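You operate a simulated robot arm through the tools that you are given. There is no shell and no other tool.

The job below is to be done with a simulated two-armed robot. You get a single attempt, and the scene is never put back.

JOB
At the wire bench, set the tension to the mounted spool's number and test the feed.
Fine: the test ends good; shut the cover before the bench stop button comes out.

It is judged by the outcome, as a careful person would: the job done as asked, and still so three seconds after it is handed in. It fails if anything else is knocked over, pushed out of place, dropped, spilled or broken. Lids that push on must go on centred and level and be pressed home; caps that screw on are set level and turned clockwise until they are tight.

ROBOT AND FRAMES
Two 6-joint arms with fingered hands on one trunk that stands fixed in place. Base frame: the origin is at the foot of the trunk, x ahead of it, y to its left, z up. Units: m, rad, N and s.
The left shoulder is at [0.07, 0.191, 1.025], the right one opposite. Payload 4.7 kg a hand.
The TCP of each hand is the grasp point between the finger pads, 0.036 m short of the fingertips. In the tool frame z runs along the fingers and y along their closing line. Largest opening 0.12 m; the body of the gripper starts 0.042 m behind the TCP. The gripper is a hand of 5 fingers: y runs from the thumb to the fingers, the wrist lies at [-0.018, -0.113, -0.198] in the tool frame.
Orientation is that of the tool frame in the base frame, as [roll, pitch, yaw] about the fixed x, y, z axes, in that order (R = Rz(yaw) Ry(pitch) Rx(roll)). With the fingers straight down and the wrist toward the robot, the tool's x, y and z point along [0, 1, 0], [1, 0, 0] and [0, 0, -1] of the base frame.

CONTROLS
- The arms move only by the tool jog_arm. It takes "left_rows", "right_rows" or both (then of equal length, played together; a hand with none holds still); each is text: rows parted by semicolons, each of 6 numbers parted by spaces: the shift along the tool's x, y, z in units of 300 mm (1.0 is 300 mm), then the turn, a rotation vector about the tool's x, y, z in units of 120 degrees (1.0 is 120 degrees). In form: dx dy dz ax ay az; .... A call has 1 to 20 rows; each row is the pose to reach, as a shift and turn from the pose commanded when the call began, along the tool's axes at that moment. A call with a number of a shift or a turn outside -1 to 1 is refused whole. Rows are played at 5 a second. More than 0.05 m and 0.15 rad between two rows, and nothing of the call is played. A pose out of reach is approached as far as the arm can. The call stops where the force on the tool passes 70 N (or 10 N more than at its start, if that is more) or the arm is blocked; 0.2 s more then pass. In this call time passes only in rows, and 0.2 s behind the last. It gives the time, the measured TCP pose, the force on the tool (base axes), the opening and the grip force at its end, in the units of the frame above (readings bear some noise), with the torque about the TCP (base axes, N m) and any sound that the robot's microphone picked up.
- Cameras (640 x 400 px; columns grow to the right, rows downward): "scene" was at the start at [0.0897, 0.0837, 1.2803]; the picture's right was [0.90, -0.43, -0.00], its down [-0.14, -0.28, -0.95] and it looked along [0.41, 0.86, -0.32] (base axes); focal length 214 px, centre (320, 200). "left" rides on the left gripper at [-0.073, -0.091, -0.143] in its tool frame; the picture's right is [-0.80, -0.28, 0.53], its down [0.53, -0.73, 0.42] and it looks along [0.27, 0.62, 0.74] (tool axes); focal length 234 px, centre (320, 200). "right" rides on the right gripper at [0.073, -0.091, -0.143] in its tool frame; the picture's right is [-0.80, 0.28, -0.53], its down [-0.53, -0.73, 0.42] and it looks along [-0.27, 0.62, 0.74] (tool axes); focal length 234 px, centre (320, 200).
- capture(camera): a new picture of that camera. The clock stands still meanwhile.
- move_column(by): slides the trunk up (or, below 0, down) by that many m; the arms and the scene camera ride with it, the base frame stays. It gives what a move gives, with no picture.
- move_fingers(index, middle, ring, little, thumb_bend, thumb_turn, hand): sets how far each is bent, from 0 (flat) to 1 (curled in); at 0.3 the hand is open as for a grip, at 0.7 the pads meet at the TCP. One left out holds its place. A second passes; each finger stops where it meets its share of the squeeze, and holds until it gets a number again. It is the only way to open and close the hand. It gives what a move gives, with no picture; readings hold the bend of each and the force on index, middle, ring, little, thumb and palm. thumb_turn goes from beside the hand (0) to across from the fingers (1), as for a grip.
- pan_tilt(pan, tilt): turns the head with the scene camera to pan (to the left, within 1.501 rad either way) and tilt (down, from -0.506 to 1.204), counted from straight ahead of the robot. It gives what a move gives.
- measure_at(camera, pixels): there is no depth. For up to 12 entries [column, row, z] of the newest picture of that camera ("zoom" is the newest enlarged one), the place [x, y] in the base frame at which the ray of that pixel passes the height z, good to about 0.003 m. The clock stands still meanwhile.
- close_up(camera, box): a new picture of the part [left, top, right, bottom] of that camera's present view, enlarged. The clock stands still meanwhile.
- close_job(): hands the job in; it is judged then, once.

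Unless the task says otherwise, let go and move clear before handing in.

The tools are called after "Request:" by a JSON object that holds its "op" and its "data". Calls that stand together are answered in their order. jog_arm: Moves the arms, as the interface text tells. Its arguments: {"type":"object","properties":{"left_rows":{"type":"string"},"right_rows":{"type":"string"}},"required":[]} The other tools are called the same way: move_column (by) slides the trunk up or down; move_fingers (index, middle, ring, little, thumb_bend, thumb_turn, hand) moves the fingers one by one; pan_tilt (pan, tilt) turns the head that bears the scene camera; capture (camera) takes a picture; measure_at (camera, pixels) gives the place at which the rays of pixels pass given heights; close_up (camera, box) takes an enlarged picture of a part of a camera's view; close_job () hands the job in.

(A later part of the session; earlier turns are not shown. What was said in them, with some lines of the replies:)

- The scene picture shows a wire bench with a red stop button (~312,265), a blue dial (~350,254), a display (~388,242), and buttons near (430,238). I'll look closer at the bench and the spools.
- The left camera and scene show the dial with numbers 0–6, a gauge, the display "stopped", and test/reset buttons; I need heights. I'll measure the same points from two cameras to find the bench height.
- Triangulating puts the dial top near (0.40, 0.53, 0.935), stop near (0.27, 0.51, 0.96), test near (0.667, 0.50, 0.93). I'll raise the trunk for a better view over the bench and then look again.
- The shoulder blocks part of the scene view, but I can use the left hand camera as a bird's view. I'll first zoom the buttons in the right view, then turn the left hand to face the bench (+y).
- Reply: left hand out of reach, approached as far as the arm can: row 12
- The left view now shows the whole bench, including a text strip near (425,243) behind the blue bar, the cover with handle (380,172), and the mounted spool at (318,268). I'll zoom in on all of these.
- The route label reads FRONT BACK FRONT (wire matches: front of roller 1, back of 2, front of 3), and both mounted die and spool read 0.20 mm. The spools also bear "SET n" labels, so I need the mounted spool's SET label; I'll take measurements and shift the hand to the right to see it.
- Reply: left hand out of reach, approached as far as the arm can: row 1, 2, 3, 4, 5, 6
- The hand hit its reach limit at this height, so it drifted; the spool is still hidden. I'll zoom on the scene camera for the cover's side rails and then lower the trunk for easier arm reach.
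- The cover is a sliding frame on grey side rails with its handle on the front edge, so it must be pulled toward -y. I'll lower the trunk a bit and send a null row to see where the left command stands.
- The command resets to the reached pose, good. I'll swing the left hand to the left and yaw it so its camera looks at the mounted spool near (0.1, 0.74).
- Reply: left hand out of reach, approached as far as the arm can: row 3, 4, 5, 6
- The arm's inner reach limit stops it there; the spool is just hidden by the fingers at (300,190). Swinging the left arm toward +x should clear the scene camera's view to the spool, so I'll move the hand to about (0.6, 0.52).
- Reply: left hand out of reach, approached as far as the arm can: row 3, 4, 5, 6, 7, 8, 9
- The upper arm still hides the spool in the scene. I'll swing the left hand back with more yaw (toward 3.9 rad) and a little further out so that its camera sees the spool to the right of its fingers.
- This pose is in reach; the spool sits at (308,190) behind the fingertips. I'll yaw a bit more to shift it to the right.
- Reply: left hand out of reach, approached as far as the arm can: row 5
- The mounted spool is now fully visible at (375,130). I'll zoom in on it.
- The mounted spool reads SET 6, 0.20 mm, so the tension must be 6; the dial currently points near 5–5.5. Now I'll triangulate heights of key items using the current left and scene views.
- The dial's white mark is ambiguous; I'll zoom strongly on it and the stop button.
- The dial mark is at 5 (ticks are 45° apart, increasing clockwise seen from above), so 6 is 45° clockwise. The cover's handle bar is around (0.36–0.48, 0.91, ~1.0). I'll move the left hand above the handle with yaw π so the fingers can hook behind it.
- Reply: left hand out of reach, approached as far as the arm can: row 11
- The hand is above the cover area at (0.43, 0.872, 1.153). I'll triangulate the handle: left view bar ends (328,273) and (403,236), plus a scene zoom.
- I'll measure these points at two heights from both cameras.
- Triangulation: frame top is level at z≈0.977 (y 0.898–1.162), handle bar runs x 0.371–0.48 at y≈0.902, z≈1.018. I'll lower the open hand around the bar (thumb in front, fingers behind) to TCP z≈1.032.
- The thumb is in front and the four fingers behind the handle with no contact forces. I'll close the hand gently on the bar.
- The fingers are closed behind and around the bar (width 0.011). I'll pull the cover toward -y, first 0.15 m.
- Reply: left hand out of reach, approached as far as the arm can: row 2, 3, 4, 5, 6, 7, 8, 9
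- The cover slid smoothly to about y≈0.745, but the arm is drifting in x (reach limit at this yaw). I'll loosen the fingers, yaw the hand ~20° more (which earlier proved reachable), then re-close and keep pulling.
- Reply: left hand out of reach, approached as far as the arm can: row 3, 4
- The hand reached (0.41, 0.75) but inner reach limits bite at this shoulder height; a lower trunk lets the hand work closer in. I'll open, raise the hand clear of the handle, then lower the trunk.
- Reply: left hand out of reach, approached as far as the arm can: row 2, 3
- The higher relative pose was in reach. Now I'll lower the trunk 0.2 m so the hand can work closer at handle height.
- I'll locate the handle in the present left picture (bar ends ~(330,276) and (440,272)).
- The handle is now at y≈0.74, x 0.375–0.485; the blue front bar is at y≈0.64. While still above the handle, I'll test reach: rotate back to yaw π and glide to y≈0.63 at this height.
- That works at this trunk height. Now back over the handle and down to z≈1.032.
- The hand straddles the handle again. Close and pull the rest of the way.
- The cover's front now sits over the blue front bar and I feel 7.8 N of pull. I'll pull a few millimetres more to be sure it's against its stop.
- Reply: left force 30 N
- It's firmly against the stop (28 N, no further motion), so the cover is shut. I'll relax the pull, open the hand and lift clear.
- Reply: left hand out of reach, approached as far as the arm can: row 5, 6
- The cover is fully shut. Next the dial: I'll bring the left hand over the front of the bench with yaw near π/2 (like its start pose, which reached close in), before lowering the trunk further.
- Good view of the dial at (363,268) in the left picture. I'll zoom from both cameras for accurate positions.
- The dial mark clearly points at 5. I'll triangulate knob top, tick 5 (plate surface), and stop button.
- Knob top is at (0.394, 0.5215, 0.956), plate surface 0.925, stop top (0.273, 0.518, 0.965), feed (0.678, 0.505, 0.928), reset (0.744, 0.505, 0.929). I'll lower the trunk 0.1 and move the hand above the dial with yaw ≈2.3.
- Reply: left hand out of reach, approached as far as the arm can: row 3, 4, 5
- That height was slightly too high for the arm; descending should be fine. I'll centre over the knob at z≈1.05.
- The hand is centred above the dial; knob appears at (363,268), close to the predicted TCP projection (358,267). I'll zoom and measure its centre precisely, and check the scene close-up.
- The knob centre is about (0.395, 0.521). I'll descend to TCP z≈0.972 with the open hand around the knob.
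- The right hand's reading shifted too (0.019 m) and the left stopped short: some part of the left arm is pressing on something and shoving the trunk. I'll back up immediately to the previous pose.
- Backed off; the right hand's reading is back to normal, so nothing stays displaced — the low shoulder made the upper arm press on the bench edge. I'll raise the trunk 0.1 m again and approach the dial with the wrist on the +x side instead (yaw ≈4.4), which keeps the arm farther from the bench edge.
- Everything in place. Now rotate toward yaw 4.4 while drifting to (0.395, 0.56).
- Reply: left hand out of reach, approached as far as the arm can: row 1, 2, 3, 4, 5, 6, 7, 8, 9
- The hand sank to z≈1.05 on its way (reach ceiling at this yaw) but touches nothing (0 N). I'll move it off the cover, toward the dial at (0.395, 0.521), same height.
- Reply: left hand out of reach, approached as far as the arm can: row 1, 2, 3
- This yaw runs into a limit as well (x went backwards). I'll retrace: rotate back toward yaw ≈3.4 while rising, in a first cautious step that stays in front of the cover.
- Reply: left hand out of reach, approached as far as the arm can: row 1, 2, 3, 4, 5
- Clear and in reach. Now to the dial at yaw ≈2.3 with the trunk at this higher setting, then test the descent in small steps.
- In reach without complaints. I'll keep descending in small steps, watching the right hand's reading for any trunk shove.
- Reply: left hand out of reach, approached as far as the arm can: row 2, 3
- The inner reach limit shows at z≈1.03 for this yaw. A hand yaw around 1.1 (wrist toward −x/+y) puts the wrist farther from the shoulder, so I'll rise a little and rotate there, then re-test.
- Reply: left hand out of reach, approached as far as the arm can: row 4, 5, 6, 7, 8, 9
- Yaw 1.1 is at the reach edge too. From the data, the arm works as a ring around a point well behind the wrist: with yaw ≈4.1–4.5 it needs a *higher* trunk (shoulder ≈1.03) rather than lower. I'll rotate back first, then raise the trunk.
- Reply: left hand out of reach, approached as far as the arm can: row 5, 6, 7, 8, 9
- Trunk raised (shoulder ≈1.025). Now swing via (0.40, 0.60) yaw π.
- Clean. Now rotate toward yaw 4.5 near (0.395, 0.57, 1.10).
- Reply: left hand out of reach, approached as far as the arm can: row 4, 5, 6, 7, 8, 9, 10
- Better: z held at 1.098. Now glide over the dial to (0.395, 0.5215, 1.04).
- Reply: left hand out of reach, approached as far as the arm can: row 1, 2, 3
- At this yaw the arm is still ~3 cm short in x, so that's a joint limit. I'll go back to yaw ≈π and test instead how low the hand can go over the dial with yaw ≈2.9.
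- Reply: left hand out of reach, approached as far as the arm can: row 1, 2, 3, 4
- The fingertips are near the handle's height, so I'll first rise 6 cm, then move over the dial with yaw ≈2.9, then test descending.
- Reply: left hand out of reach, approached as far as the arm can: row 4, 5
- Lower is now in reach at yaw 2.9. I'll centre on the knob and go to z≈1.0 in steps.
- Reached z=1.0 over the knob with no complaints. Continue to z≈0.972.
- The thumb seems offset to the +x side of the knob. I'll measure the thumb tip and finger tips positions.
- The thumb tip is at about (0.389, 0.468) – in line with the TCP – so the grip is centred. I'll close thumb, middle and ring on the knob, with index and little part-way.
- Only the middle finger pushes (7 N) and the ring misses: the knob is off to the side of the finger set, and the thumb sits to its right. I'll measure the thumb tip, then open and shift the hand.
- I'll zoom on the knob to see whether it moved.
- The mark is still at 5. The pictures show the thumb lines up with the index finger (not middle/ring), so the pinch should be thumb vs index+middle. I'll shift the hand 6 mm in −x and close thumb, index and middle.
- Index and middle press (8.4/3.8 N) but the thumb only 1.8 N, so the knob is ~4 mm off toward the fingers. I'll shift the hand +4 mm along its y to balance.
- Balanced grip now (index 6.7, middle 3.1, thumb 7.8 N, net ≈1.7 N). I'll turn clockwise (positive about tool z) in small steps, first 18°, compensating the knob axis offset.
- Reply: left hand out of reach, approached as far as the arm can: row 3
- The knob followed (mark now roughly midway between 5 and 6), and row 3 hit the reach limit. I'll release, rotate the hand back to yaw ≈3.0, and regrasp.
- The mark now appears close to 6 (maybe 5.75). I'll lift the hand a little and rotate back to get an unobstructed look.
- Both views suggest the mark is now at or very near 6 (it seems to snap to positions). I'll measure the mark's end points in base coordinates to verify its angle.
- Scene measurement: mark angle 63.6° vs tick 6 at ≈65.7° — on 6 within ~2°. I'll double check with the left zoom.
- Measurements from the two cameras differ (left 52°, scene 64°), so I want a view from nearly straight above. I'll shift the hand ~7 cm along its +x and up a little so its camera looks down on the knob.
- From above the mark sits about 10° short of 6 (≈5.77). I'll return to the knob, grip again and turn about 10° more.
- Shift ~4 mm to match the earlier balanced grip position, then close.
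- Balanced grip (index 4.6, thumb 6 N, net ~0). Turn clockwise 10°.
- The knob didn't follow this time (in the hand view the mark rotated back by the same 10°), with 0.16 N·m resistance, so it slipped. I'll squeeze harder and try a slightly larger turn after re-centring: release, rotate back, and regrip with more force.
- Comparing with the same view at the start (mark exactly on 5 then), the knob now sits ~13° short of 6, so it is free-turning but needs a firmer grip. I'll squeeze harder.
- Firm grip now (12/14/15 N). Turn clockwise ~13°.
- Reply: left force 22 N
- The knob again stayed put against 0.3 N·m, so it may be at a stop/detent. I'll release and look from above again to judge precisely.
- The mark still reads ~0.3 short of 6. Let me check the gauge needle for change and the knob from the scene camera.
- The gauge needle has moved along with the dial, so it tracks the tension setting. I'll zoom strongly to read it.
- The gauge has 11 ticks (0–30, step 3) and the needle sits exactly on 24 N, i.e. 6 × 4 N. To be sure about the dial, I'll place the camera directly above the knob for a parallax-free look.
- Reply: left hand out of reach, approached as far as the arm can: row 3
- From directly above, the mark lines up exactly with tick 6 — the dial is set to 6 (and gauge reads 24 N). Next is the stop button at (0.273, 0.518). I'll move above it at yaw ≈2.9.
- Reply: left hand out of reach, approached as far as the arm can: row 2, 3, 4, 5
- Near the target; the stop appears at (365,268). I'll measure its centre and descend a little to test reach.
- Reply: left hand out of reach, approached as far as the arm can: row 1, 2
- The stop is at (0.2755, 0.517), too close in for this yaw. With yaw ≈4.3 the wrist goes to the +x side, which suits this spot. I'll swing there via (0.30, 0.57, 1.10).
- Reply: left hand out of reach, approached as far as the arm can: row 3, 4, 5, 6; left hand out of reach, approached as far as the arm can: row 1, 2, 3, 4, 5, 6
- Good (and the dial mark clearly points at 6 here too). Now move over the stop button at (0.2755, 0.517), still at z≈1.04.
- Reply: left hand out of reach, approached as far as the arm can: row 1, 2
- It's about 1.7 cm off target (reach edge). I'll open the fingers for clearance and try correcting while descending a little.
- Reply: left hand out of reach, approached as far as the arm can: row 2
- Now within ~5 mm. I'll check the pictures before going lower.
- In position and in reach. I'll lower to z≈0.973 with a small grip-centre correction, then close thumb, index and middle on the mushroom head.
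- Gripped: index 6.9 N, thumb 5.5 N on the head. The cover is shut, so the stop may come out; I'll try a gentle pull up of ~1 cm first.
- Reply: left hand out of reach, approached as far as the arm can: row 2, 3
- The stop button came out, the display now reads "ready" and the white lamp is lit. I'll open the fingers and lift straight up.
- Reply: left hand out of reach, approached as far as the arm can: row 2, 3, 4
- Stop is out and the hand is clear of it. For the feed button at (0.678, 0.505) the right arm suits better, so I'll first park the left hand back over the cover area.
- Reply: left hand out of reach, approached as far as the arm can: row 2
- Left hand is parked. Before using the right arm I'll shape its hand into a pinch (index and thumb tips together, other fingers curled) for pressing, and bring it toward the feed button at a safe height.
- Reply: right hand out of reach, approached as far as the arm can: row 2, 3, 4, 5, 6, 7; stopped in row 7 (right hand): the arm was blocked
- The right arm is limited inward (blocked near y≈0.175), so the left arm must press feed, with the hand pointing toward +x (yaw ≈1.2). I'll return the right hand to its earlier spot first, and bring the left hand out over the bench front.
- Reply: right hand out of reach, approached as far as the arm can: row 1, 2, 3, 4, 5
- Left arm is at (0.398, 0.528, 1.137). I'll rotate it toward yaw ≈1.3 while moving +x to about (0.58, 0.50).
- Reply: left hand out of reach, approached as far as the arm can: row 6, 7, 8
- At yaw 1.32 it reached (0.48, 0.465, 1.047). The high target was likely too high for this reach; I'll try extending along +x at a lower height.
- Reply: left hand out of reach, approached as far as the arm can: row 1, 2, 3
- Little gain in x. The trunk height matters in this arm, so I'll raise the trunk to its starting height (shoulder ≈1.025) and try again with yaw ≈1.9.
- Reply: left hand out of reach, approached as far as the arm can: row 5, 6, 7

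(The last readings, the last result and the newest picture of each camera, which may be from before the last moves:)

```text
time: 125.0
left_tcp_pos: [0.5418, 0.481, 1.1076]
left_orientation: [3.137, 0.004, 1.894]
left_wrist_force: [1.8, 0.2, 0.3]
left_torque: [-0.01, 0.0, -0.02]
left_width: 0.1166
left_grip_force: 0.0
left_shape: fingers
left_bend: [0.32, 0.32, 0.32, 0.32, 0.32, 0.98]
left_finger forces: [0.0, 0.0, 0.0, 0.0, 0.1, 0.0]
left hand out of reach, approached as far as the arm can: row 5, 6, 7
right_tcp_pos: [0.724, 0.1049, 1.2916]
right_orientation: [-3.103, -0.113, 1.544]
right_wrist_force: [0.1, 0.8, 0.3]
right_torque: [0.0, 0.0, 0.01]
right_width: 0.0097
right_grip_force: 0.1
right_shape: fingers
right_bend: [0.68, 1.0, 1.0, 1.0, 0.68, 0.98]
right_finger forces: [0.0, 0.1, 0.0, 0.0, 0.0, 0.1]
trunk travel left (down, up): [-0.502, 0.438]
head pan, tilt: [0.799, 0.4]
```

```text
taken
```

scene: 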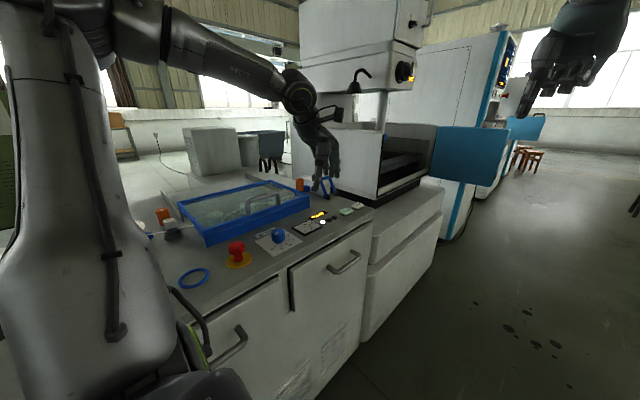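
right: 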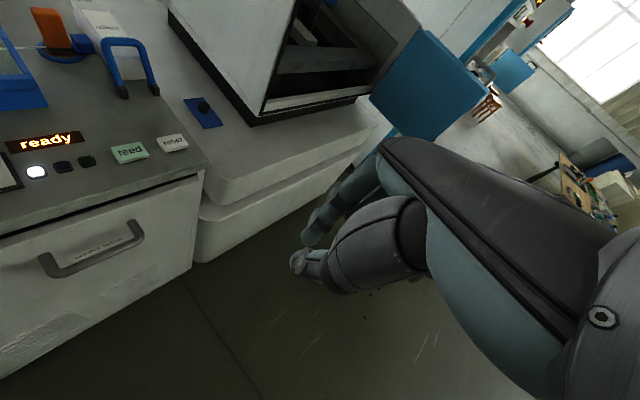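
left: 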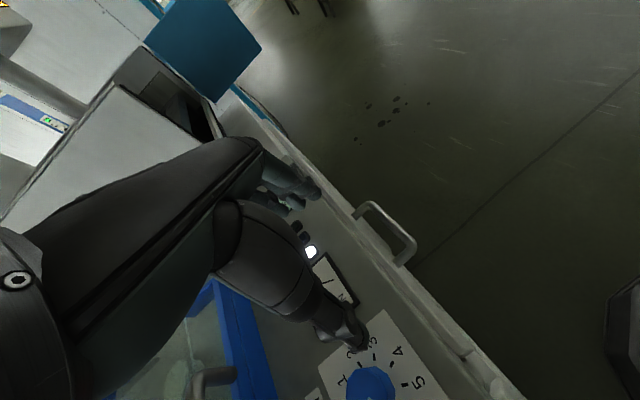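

Better: x=0.54 at yaw 1.9. The limit seems a line at ~33° from the shoulder, so I should extend outward along it with yaw near 1.6. First shape the left hand into a pinch for pressing, then extend.

Request:
{"op": "move_fingers", "data": {"hand": "left", "index": 0.68, "middle": 1.0, "ring": 1.0, "little": 1.0, "thumb_bend": 0.68}}

Request:
{"op": "jog_arm", "data": {"left_rows": "0.01 0.08 0.03 0 0 0.03; 0.025 0.16 0.06 0 0 0.06; 0.04 0.24 0.09 0 0 0.09; 0.05 0.32 0.12 0 0 0.12"}}

Request:
{"op": "capture", "data": {"camera": "scene"}}

Request:
{"op": "capture", "data": {"camera": "left"}}

```text
time: 126.0
left_tcp_pos: [0.5435, 0.4805, 1.1075]
left_orientation: [3.134, 0.004, 1.894]
left_wrist_force: [0.2, 0.3, 0.4]
left_torque: [0.04, 0.0, 0.0]
left_width: 0.0101
left_grip_force: 0.1
left_shape: fingers
left_bend: [0.68, 1.0, 1.0, 1.0, 0.68, 0.98]
left_finger forces: [0.1, 0.0, 0.0, 0.1, 0.1, 0.0]
right_tcp_pos: [0.7234, 0.1045, 1.2919]
right_orientation: [-3.105, -0.114, 1.542]
right_wrist_force: [0.7, -0.1, 0.1]
right_torque: [0.01, -0.01, 0.0]
right_width: 0.0098
right_grip_force: 0.1
right_shape: fingers
right_bend: [0.68, 1.0, 1.0, 1.0, 0.68, 0.98]
right_finger forces: [0.0, 0.0, 0.1, 0.1, 0.1, 0.0]
trunk travel left (down, up): [-0.502, 0.438]
head pan, tilt: [0.799, 0.4]
```

```text
time: 127.0
left_tcp_pos: [0.6004, 0.5225, 1.0647]
left_orientation: [3.13, -0.002, 1.649]
left_wrist_force: [-0.8, 0.0, -0.2]
left_torque: [-0.01, -0.01, 0.03]
left_width: 0.0101
left_grip_force: 0.1
left_shape: fingers
left_bend: [0.68, 1.0, 1.0, 1.0, 0.68, 0.98]
left_finger forces: [0.0, 0.0, 0.0, 0.0, 0.0, 0.0]
left hand out of reach, approached as far as the arm can: row 2, 3, 4
right_tcp_pos: [0.7231, 0.1043, 1.2914]
right_orientation: [-3.104, -0.114, 1.544]
right_wrist_force: [-0.1, -0.3, -0.1]
right_torque: [-0.02, -0.02, 0.02]
right_width: 0.0098
right_grip_force: 0.0
right_shape: fingers
right_bend: [0.68, 1.0, 1.0, 1.0, 0.68, 0.98]
right_finger forces: [0.0, 0.0, 0.1, 0.1, 0.1, 0.0]
trunk travel left (down, up): [-0.502, 0.438]
head pan, tilt: [0.799, 0.4]
```

```text
taken
```

scene: 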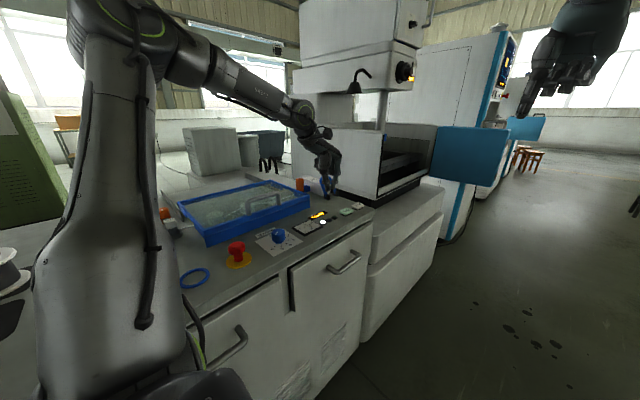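

```text
taken
```

left: 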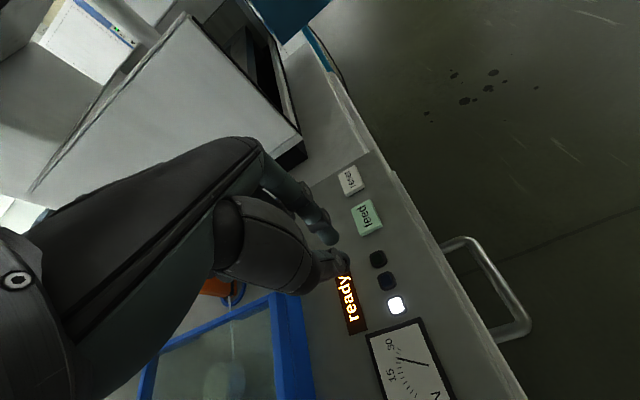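

Works: now at (0.600, 0.5225, 1.065). Continue toward the feed button with yaw decreasing to ≈1.15.

Request:
{"op": "jog_arm", "data": {"left_rows": "-0.015 0.05 0.02 0 0 0.05; -0.03 0.1 0.045 0 0 0.1; -0.047 0.15 0.07 0 0 0.15; -0.062 0.2 0.095 0 0 0.2; -0.078 0.253 0.117 0 0 0.239"}}

Request:
{"op": "capture", "data": {"camera": "scene"}}

Request:
{"op": "capture", "data": {"camera": "left"}}

```text
time: 128.2
left_tcp_pos: [0.51, 0.463, 0.9753]
left_orientation: [3.094, -0.024, 1.183]
left_wrist_force: [0.0, 0.7, -1.2]
left_torque: [0.03, -0.01, 0.02]
left_width: 0.0102
left_grip_force: 0.0
left_shape: fingers
left_bend: [0.68, 1.0, 1.0, 1.0, 0.68, 0.98]
left_finger forces: [0.0, 0.0, 0.0, 0.0, 0.1, 0.0]
left hand out of reach, approached as far as the arm can: row 1, 2, 3, 4, 5
right_tcp_pos: [0.7225, 0.1063, 1.2909]
right_orientation: [-3.104, -0.114, 1.541]
right_wrist_force: [0.6, 1.4, 0.1]
right_torque: [-0.03, -0.04, 0.0]
right_width: 0.0097
right_grip_force: 0.1
right_shape: fingers
right_bend: [0.68, 1.0, 1.0, 1.0, 0.68, 0.98]
right_finger forces: [0.1, 0.0, 0.1, 0.0, 0.1, 0.0]
trunk travel left (down, up): [-0.502, 0.438]
head pan, tilt: [0.799, 0.4]
```

```text
taken
```

scene: 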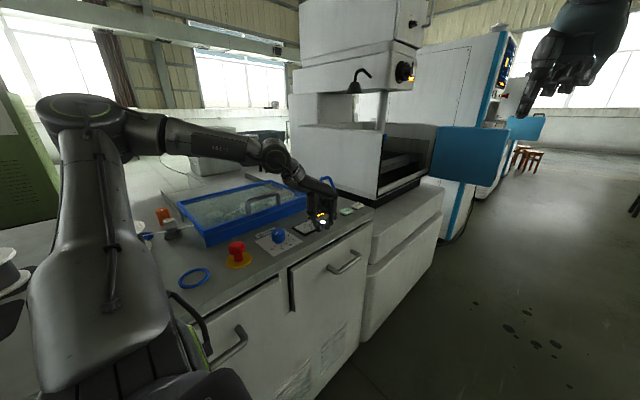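

```text
taken
```

left: 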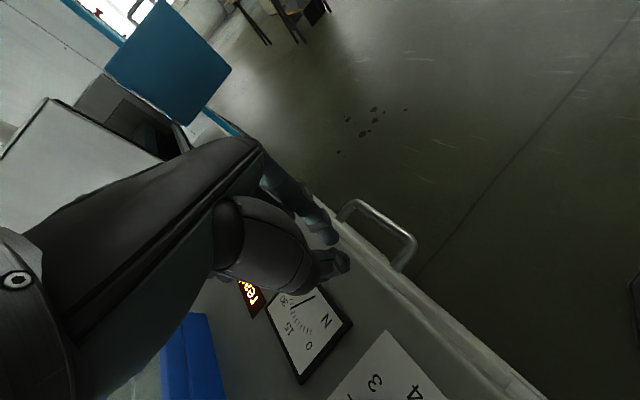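

Lower yaw made it worse; yaw ≈1.65 was the best. I'll return there and instead tilt the hand outward (~20°) so the fingertips reach further.

Request:
{"op": "jog_arm", "data": {"left_rows": "0.03 0.02 -0.1 0 0 -0.045; 0.07 0.04 -0.2 0 0 -0.09; 0.11 0.06 -0.3 0 0 -0.135; 0.145 0.085 -0.37 0 0 -0.18; 0.177 0.108 -0.417 0 0 -0.223"}}

Request:
{"op": "capture", "data": {"camera": "scene"}}

```text
time: 129.4
left_tcp_pos: [0.55, 0.5033, 1.1056]
left_orientation: [3.09, 0.001, 1.65]
left_wrist_force: [-0.7, -0.4, 0.8]
left_torque: [0.02, 0.02, 0.02]
left_width: 0.0094
left_grip_force: 0.0
left_shape: fingers
left_bend: [0.68, 1.0, 1.0, 1.0, 0.68, 0.98]
left_finger forces: [0.1, 0.0, 0.0, 0.0, 0.0, 0.1]
right_tcp_pos: [0.7237, 0.1038, 1.2924]
right_orientation: [-3.105, -0.114, 1.544]
right_wrist_force: [0.0, -0.3, 1.1]
right_torque: [0.01, 0.02, 0.0]
right_width: 0.0098
right_grip_force: 0.1
right_shape: fingers
right_bend: [0.68, 1.0, 1.0, 1.0, 0.68, 0.98]
right_finger forces: [0.1, 0.0, 0.0, 0.0, 0.0, 0.1]
trunk travel left (down, up): [-0.502, 0.438]
head pan, tilt: [0.799, 0.4]
```

```text
taken
```

scene: 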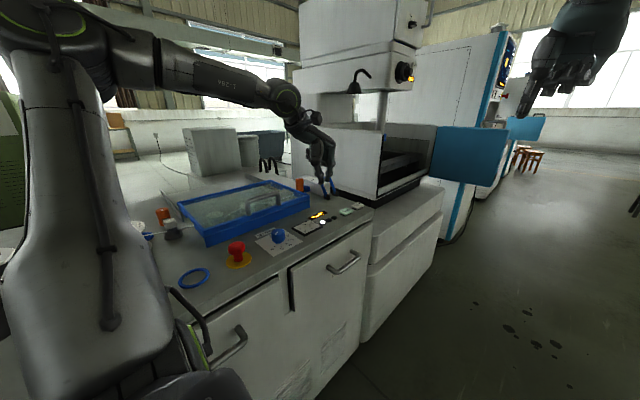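

In reach at (0.55, 0.503, 1.106). Now tilt the fingertips outward 21° while extending toward (0.64, 0.505, 1.04).

Request:
{"op": "jog_arm", "data": {"left_rows": "-0.004 0.075 0.05 -0.04 0 0; -0.009 0.15 0.1 -0.085 0 0; -0.014 0.225 0.16 -0.13 0 0; -0.018 0.3 0.219 -0.175 0 0"}}

Request:
{"op": "capture", "data": {"camera": "scene"}}

Request:
{"op": "capture", "data": {"camera": "left"}}

```text
time: 130.4
left_tcp_pos: [0.633, 0.5048, 1.0311]
left_orientation: [2.802, 0.075, 1.725]
left_wrist_force: [1.2, -0.7, 1.9]
left_torque: [0.03, 0.14, 0.02]
left_width: 0.0098
left_grip_force: 0.1
left_shape: fingers
left_bend: [0.68, 1.0, 1.0, 1.0, 0.68, 0.98]
left_finger forces: [0.1, 0.1, 0.0, 0.0, 0.1, 0.1]
right_tcp_pos: [0.7244, 0.1046, 1.291]
right_orientation: [-3.104, -0.112, 1.543]
right_wrist_force: [0.8, 0.2, -0.1]
right_torque: [-0.03, 0.02, 0.01]
right_width: 0.0099
right_grip_force: 0.0
right_shape: fingers
right_bend: [0.68, 1.0, 1.0, 1.0, 0.68, 0.98]
right_finger forces: [0.0, 0.1, 0.0, 0.1, 0.0, 0.0]
trunk travel left (down, up): [-0.502, 0.438]
head pan, tilt: [0.799, 0.4]
```

```text
taken
```

scene: 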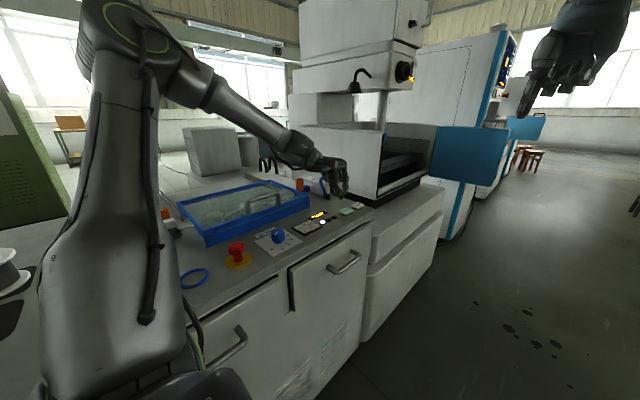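

```text
taken
```

left: 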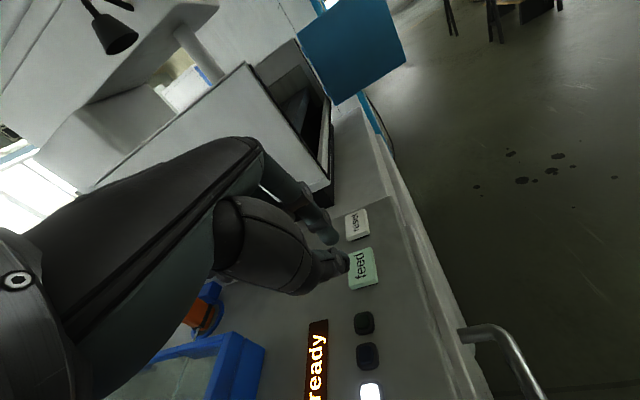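

Excellent — reached (0.633, 0.505, 1.031) tilted, with the fingertips right beside the feed button in the left view (345,262 vs button 362,268). I'll move to hover just above the button centre.

Request:
{"op": "jog_arm", "data": {"left_rows": "0 0.016 0.065 0 0 0; 0 0.032 0.13 0 0 0; 0 0.047 0.17 0 0 0"}}

Request:
{"op": "close_up", "data": {"camera": "scene", "box": [290, 150, 390, 230]}}

Request:
{"op": "capture", "data": {"camera": "left"}}

```text
time: 131.2
left_tcp_pos: [0.6455, 0.5145, 1.0288]
left_orientation: [2.724, 0.0, 1.647]
left_wrist_force: [0.6, -0.6, -0.2]
left_torque: [0.01, -0.01, -0.03]
left_width: 0.0096
left_grip_force: 0.1
left_shape: fingers
left_bend: [0.68, 1.0, 1.0, 1.0, 0.68, 0.98]
left_finger forces: [0.0, 0.0, 0.1, 0.0, 0.0, 0.0]
left hand out of reach, approached as far as the arm can: row 1, 2, 3
right_tcp_pos: [0.7237, 0.1053, 1.2925]
right_orientation: [-3.105, -0.112, 1.544]
right_wrist_force: [0.6, 0.4, 0.3]
right_torque: [-0.01, -0.02, -0.01]
right_width: 0.0096
right_grip_force: 0.0
right_shape: fingers
right_bend: [0.68, 1.0, 1.0, 1.0, 0.68, 0.98]
right_finger forces: [0.0, 0.1, 0.0, 0.0, 0.0, 0.1]
trunk travel left (down, up): [-0.502, 0.438]
head pan, tilt: [0.799, 0.4]
```

```text
5.00 times, centred on (340, 190) of scene
```

zoom: 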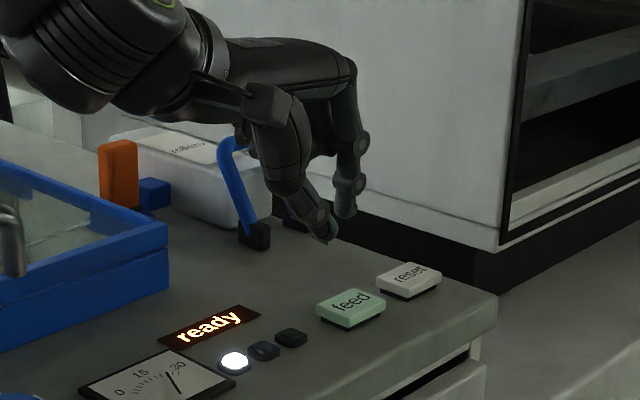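

```text
taken
```

left: 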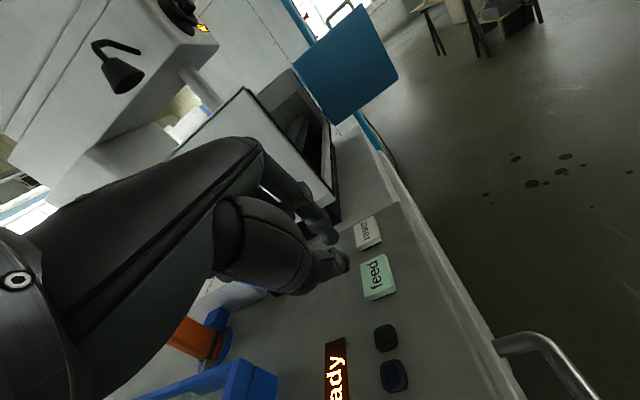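

The arm won't go lower here, but I can lower the trunk to press, keeping the arm's joints fixed. I'll measure the button's corners first.

Request:
{"op": "measure_at", "data": {"camera": "zoom", "pixels": [[317, 303, 0.929], [371, 288, 0.929], [386, 303, 0.929], [334, 321, 0.929], [351, 304, 0.929]]}}

Request:
{"op": "close_up", "data": {"camera": "left", "box": [310, 190, 430, 320]}}

Request:
{"op": "measure_at", "data": {"camera": "left", "pixels": [[378, 276, 0.929], [362, 262, 0.929], [382, 254, 0.929], [396, 290, 0.929], [370, 300, 0.929]]}}

```text
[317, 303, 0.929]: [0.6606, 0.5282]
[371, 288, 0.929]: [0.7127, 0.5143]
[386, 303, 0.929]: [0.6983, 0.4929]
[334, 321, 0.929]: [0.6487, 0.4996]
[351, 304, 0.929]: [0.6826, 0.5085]
```

```text
3.08 times, centred on (370, 255) of left
```

zoom: 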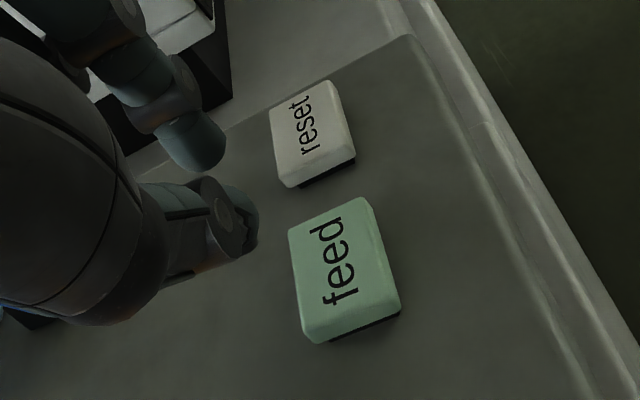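

```text
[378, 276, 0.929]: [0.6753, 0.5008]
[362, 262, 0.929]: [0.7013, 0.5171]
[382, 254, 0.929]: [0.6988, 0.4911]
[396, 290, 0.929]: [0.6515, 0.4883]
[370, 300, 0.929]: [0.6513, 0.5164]
```

The feed button spans x 0.651–0.700, y 0.49–0.517 (centre 0.676, 0.504); my lowest fingertip is near (0.65, 0.515). I'll shift by about (+0.022, −0.011) with a slight rise, which eases reach, then lower the trunk.

Request:
{"op": "jog_arm", "data": {"left_rows": "-0.02 0.052 -0.03 0 0 0; -0.042 0.105 -0.062 0 0 0"}}

Request:
{"op": "close_up", "data": {"camera": "left", "box": [310, 190, 430, 320]}}

Request:
{"op": "close_up", "data": {"camera": "scene", "box": [290, 150, 390, 230]}}

```text
time: 131.8
left_tcp_pos: [0.6634, 0.5085, 1.0599]
left_orientation: [2.725, 0.003, 1.648]
left_wrist_force: [0.3, -0.4, -0.6]
left_torque: [-0.01, 0.03, 0.02]
left_width: 0.0098
left_grip_force: 0.2
left_shape: fingers
left_bend: [0.68, 1.0, 1.0, 1.0, 0.68, 0.98]
left_finger forces: [0.0, 0.0, 0.0, 0.1, 0.1, 0.0]
left hand out of reach, approached as far as the arm can: row 2
right_tcp_pos: [0.7221, 0.1049, 1.2928]
right_orientation: [-3.105, -0.113, 1.542]
right_wrist_force: [0.5, 1.2, 0.0]
right_torque: [0.02, -0.01, 0.01]
right_width: 0.0098
right_grip_force: 0.1
right_shape: fingers
right_bend: [0.68, 1.0, 1.0, 1.0, 0.68, 0.98]
right_finger forces: [0.1, 0.0, 0.0, 0.0, 0.1, 0.0]
trunk travel left (down, up): [-0.502, 0.438]
head pan, tilt: [0.799, 0.4]
```

```text
3.08 times, centred on (370, 255) of left
```

zoom: 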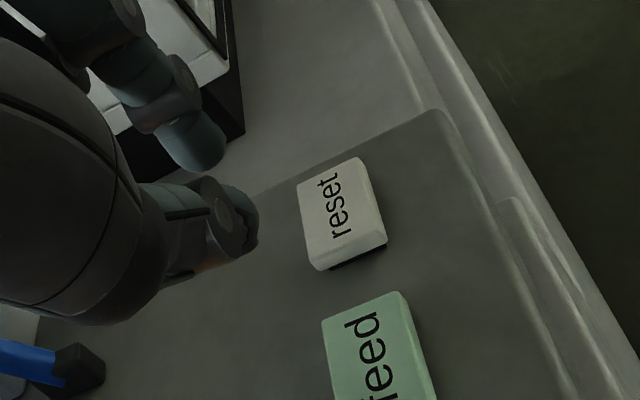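

```text
5.00 times, centred on (340, 190) of scene
```

zoom: 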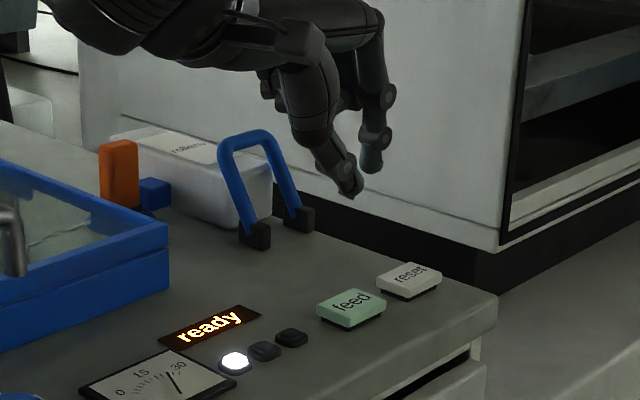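

The tip is now over the button at about (0.67–0.68, 0.509), z≈1.02. Before lowering the trunk, I'll check the blue bail's position relative to my curled fingers.

Request:
{"op": "measure_at", "data": {"camera": "zoom", "pixels": [[253, 243, 0.925], [300, 226, 0.925], [255, 225, 0.95], [235, 140, 1.0], [272, 135, 1.0], [235, 140, 1.03], [355, 195, 1.02], [371, 170, 1.03]]}}

Request:
{"op": "capture", "data": {"camera": "left"}}

```text
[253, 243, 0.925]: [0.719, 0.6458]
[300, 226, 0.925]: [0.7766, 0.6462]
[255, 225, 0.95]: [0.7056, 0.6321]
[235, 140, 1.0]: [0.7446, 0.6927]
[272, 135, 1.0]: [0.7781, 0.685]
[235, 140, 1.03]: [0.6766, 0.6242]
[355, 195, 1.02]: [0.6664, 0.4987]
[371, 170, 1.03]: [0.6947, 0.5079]
```

```text
taken
```

left: 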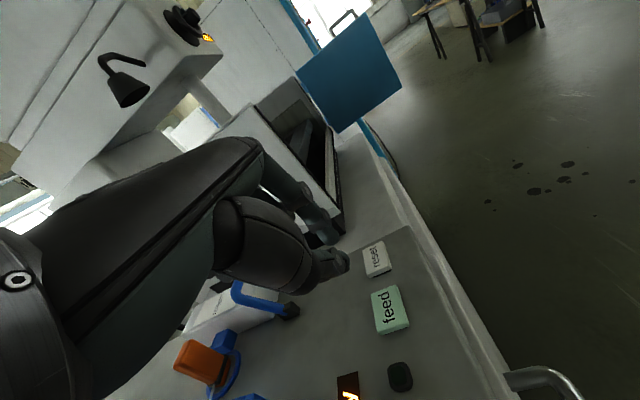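

Bail feet are at y≈0.646, clear of the hand; thumb tip (0.666, 0.499) and index tip (0.695, 0.508) are both over the button. Lower the trunk 0.07 m.

Request:
{"op": "move_column", "data": {"by": -0.07}}

Request:
{"op": "capture", "data": {"camera": "scene"}}

Request:
{"op": "close_up", "data": {"camera": "scene", "box": [290, 130, 400, 220]}}

Request:
{"op": "capture", "data": {"camera": "left"}}

```text
time: 132.9
left_tcp_pos: [0.6633, 0.5089, 0.9892]
left_orientation: [2.722, 0.001, 1.649]
left_wrist_force: [0.4, 0.1, 0.0]
left_torque: [0.03, -0.03, 0.0]
left_width: 0.0095
left_grip_force: 0.1
left_shape: fingers
left_bend: [0.68, 1.0, 1.0, 1.0, 0.68, 0.98]
left_finger forces: [0.0, 0.0, 0.0, 0.1, 0.0, 0.1]
right_tcp_pos: [0.7234, 0.1049, 1.2224]
right_orientation: [-3.108, -0.114, 1.542]
right_wrist_force: [-0.6, -0.9, 0.5]
right_torque: [-0.02, 0.01, 0.0]
right_width: 0.0097
right_grip_force: 0.0
right_shape: fingers
right_bend: [0.68, 1.0, 1.0, 1.0, 0.68, 0.98]
right_finger forces: [0.0, 0.0, 0.0, 0.0, 0.1, 0.0]
trunk travel left (down, up): [-0.432, 0.508]
head pan, tilt: [0.799, 0.4]
```

```text
taken
```

scene: 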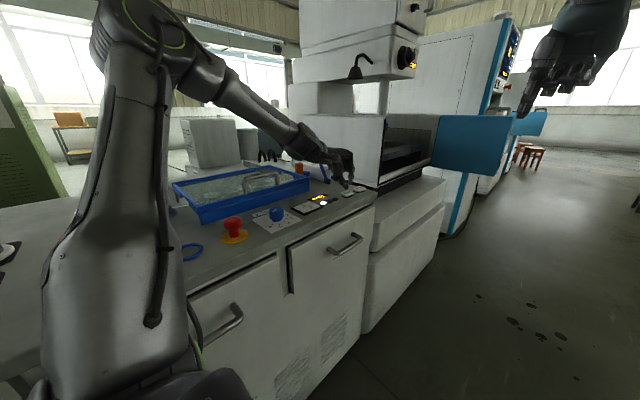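

```text
4.44 times, centred on (345, 175) of scene
```

zoom: 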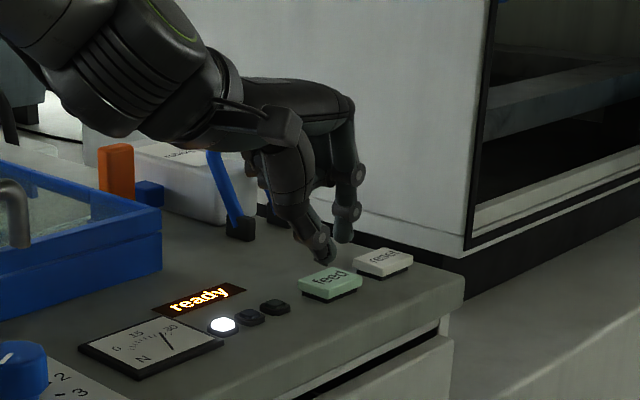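

```text
taken
```

left: 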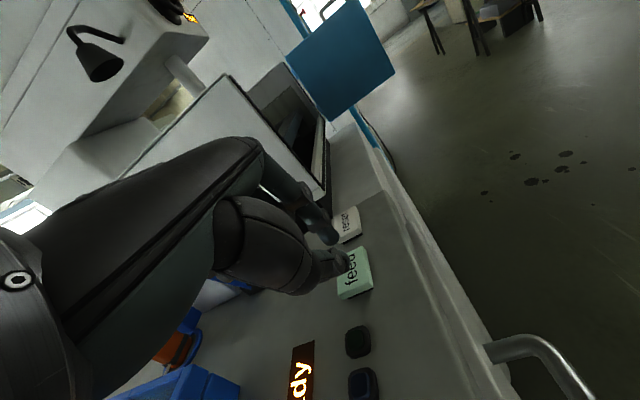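

The thumb tip hovers just over the feed button, index slightly higher and also within the button. Lower 1 cm at a time and watch forces and the display.

Request:
{"op": "move_column", "data": {"by": -0.012}}

Request:
{"op": "close_up", "data": {"camera": "scene", "box": [290, 130, 400, 220]}}

```text
time: 133.5
left_tcp_pos: [0.6641, 0.5085, 0.9765]
left_orientation: [2.722, 0.001, 1.648]
left_wrist_force: [0.4, -0.7, 0.6]
left_torque: [-0.01, 0.02, 0.0]
left_width: 0.0101
left_grip_force: 0.1
left_shape: fingers
left_bend: [0.68, 1.0, 1.0, 1.0, 0.68, 0.98]
left_finger forces: [0.0, 0.0, 0.1, 0.0, 0.0, 0.0]
right_tcp_pos: [0.7222, 0.1043, 1.2093]
right_orientation: [-3.107, -0.114, 1.544]
right_wrist_force: [-0.1, -0.2, 0.2]
right_torque: [0.04, -0.04, 0.04]
right_width: 0.0095
right_grip_force: 0.1
right_shape: fingers
right_bend: [0.68, 1.0, 1.0, 1.0, 0.68, 0.98]
right_finger forces: [0.0, 0.0, 0.1, 0.0, 0.0, 0.1]
trunk travel left (down, up): [-0.42, 0.52]
head pan, tilt: [0.799, 0.4]
```

```text
4.44 times, centred on (345, 175) of scene
```

zoom: 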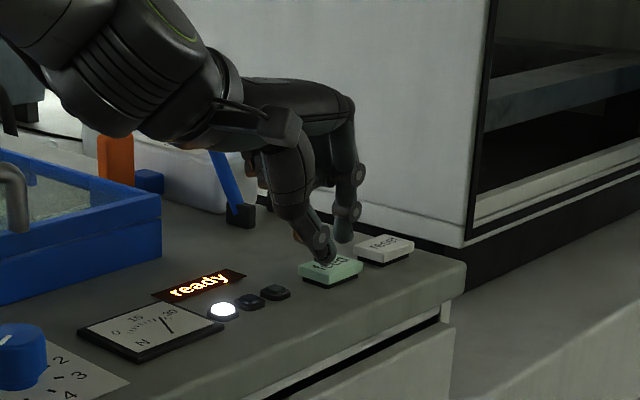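

No contact force yet; lower another 6 mm.

Request:
{"op": "move_column", "data": {"by": -0.006}}

Request:
{"op": "close_up", "data": {"camera": "scene", "box": [290, 130, 400, 220]}}

```text
time: 134.0
left_tcp_pos: [0.663, 0.5083, 0.9707]
left_orientation: [2.722, 0.002, 1.646]
left_wrist_force: [0.6, 0.1, 1.2]
left_torque: [0.01, 0.02, 0.06]
left_width: 0.0087
left_grip_force: 0.2
left_shape: fingers
left_bend: [0.68, 1.0, 1.0, 1.0, 0.69, 0.98]
left_finger forces: [0.0, 0.1, 0.1, 0.1, 1.1, 0.0]
right_tcp_pos: [0.7225, 0.1044, 1.204]
right_orientation: [-3.109, -0.114, 1.545]
right_wrist_force: [0.2, -0.4, -0.1]
right_torque: [0.01, -0.03, 0.04]
right_width: 0.01
right_grip_force: 0.2
right_shape: fingers
right_bend: [0.68, 1.0, 1.0, 1.0, 0.68, 0.98]
right_finger forces: [0.0, 0.0, 0.1, 0.1, 0.1, 0.0]
trunk travel left (down, up): [-0.414, 0.526]
head pan, tilt: [0.799, 0.4]
heard: click
```

```text
4.44 times, centred on (345, 175) of scene
```

zoom: 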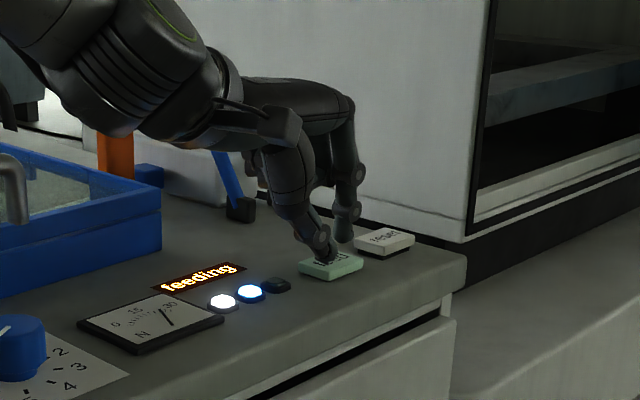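

A click, and the display now shows "feeding" with the blue lamp lit. I'll hold still and let time pass, then check.

Request:
{"op": "jog_arm", "data": {"left_rows": "0 0 0 0 0 0; 0 0 0 0 0 0; 0 0 0 0 0 0; 0 0 0 0 0 0; 0 0 0 0 0 0; 0 0 0 0 0 0"}}

Request:
{"op": "close_up", "data": {"camera": "scene", "box": [290, 130, 400, 220]}}

```text
time: 135.4
left_tcp_pos: [0.6624, 0.5085, 0.971]
left_orientation: [2.723, 0.001, 1.647]
left_wrist_force: [-0.4, 0.1, 1.5]
left_torque: [-0.01, 0.0, 0.01]
left_width: 0.0088
left_grip_force: 1.1
left_shape: fingers
left_bend: [0.68, 1.0, 1.0, 1.0, 0.69, 0.98]
left_finger forces: [0.1, 0.0, 0.1, 0.0, 1.4, 0.1]
right_tcp_pos: [0.7228, 0.1045, 1.2043]
right_orientation: [-3.103, -0.115, 1.544]
right_wrist_force: [-0.3, -0.6, -0.2]
right_torque: [-0.02, 0.01, -0.01]
right_width: 0.0097
right_grip_force: 0.3
right_shape: fingers
right_bend: [0.68, 1.0, 1.0, 1.0, 0.68, 0.98]
right_finger forces: [0.1, 0.0, 0.0, 0.0, 0.1, 0.0]
trunk travel left (down, up): [-0.414, 0.526]
head pan, tilt: [0.799, 0.4]
```

```text
4.44 times, centred on (345, 175) of scene
```

zoom: 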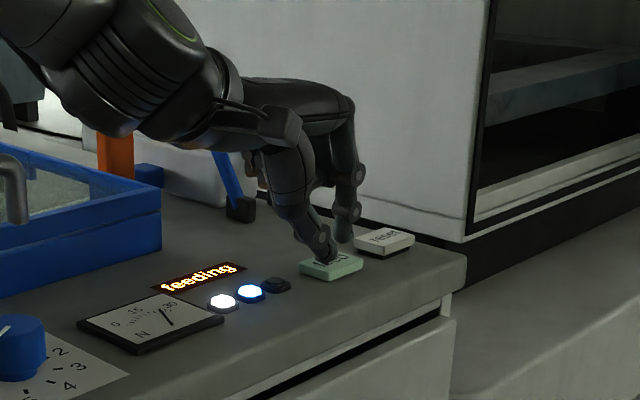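

Still "feeding". I'll keep waiting a few more seconds without moving.

Request:
{"op": "jog_arm", "data": {"left_rows": "0 0 0 0 0 0; 0 0 0 0 0 0; 0 0 0 0 0 0; 0 0 0 0 0 0; 0 0 0 0 0 0; 0 0 0 0 0 0; 0 0 0 0 0 0; 0 0 0 0 0 0; 0 0 0 0 0 0; 0 0 0 0 0 0; 0 0 0 0 0 0; 0 0 0 0 0 0; 0 0 0 0 0 0; 0 0 0 0 0 0; 0 0 0 0 0 0"}}

Request:
{"op": "close_up", "data": {"camera": "scene", "box": [290, 130, 400, 220]}}

```text
time: 138.6
left_tcp_pos: [0.6623, 0.5083, 0.9716]
left_orientation: [2.723, 0.001, 1.647]
left_wrist_force: [-0.2, 0.7, 0.9]
left_torque: [-0.02, 0.01, 0.01]
left_width: 0.0087
left_grip_force: 0.7
left_shape: fingers
left_bend: [0.68, 1.0, 1.0, 1.0, 0.69, 0.98]
left_finger forces: [0.0, 0.1, 0.1, 0.0, 1.5, 0.0]
right_tcp_pos: [0.7226, 0.1041, 1.2035]
right_orientation: [-3.103, -0.115, 1.543]
right_wrist_force: [0.6, -0.3, 0.0]
right_torque: [-0.01, -0.02, -0.02]
right_width: 0.01
right_grip_force: 0.1
right_shape: fingers
right_bend: [0.68, 1.0, 1.0, 1.0, 0.68, 0.98]
right_finger forces: [0.0, 0.0, 0.0, 0.1, 0.1, 0.0]
trunk travel left (down, up): [-0.414, 0.526]
head pan, tilt: [0.799, 0.4]
```

```text
4.44 times, centred on (345, 175) of scene
```

zoom: 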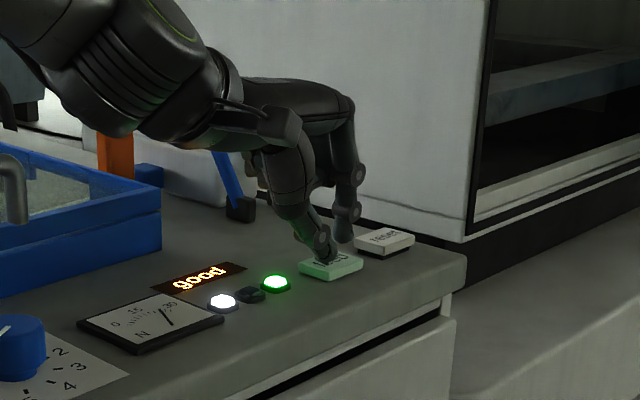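

The display reads "good" with the green lamp. I'll raise the trunk straight up to release the button and move clear.

Request:
{"op": "move_column", "data": {"by": 0.12}}

Request:
{"op": "capture", "data": {"camera": "scene"}}

Request:
{"op": "close_up", "data": {"camera": "scene", "box": [160, 150, 400, 280]}}

```text
time: 140.1
left_tcp_pos: [0.6632, 0.5079, 1.093]
left_orientation: [2.721, 0.001, 1.647]
left_wrist_force: [-0.8, 0.6, 0.6]
left_torque: [-0.01, 0.0, 0.02]
left_width: 0.0093
left_grip_force: 0.1
left_shape: fingers
left_bend: [0.68, 1.0, 1.0, 1.0, 0.68, 0.98]
left_finger forces: [0.0, 0.0, 0.0, 0.0, 0.1, 0.0]
right_tcp_pos: [0.7235, 0.1053, 1.3244]
right_orientation: [-3.105, -0.113, 1.544]
right_wrist_force: [0.1, 0.0, -0.1]
right_torque: [0.05, -0.01, -0.01]
right_width: 0.0097
right_grip_force: 0.0
right_shape: fingers
right_bend: [0.68, 1.0, 1.0, 1.0, 0.68, 0.98]
right_finger forces: [0.0, 0.1, 0.1, 0.0, 0.0, 0.0]
trunk travel left (down, up): [-0.534, 0.406]
head pan, tilt: [0.799, 0.4]
```

```text
taken
```

scene: 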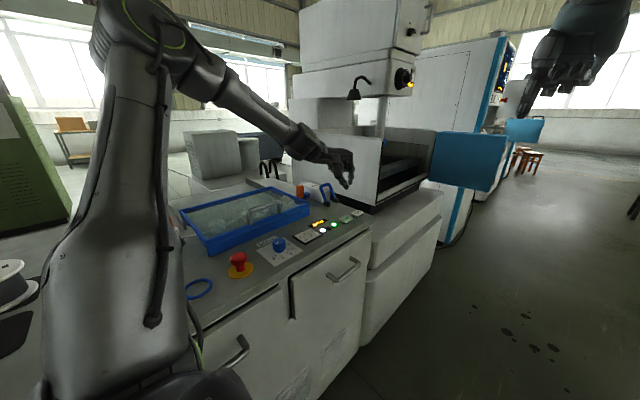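

```text
2.67 times, centred on (280, 215) of scene
```

zoom: 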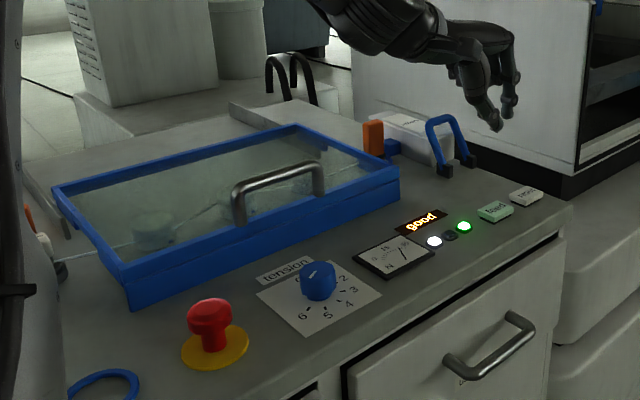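

Display "good", cover shut, stop out, dial at 6. Before handing in I'll check the spool table and surroundings for anything disturbed.

Request:
{"op": "pan_tilt", "data": {"pan": 1.45, "tilt": 0.6}}

Request:
{"op": "capture", "data": {"camera": "scene"}}

Request:
{"op": "close_up", "data": {"camera": "scene", "box": [60, 110, 300, 270]}}

```text
time: 141.2
left_tcp_pos: [0.6627, 0.5074, 1.092]
left_orientation: [2.722, 0.002, 1.646]
left_wrist_force: [-0.4, 0.6, 0.3]
left_torque: [0.04, 0.0, 0.03]
left_width: 0.0093
left_grip_force: 0.0
left_shape: fingers
left_bend: [0.68, 1.0, 1.0, 1.0, 0.68, 0.98]
left_finger forces: [0.0, 0.0, 0.0, 0.0, 0.0, 0.0]
right_tcp_pos: [0.723, 0.1057, 1.3241]
right_orientation: [-3.104, -0.112, 1.543]
right_wrist_force: [1.2, 0.5, -0.3]
right_torque: [0.01, 0.0, 0.01]
right_width: 0.0097
right_grip_force: 0.1
right_shape: fingers
right_bend: [0.68, 1.0, 1.0, 1.0, 0.68, 0.98]
right_finger forces: [0.0, 0.0, 0.1, 0.0, 0.0, 0.0]
trunk travel left (down, up): [-0.534, 0.406]
head pan, tilt: [1.45, 0.6]
```

```text
taken
```

scene: 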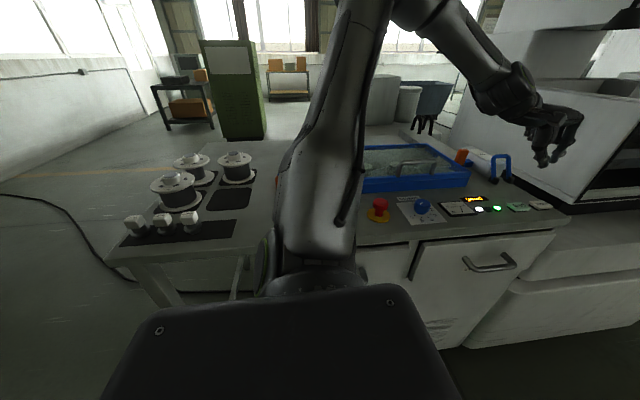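

```text
2.50 times, centred on (180, 190) of scene
```

zoom: 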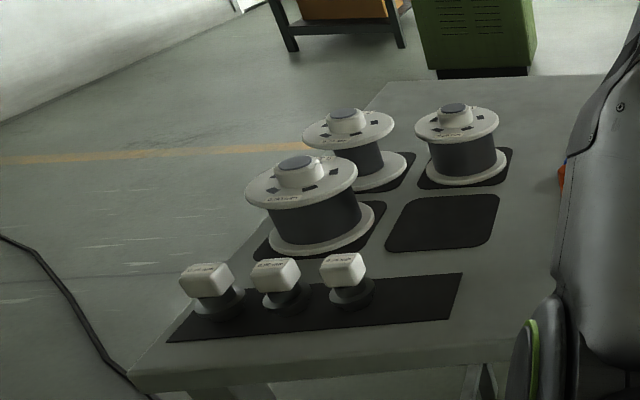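

Spools, dies and everything on the side table stand as before. The display shows "good", the cover is shut, the stop is out, the tension is at 6, and both hands are clear, so I'm handing the job in.

Request:
{"op": "close_job", "data": {}}

```text
The job is handed in.
```

The feed test ended good: after I pressed feed, the display read "good" and the green lamp came on.

- **Tension:** the mounted spool reads SET 6 (0.20 mm), so I turned the dial from 5 to 6. The mark lines up with 6 seen from above, and the gauge reads 24 N.
- **Order:** I slid the cover fully shut against its stop first, then pulled the bench stop button out. The display changed from "stopped" to "ready" before I pressed feed.
- **One unplanned contact:** at a low trunk height, part of the left arm pressed against something, most likely the bench front. It pushed the robot itself about 2 cm, and I backed off straight away. The readings returned to normal, and I saw nothing on the bench or side table out of place afterwards.

Both hands were clear of the bench controls when I handed the job in.
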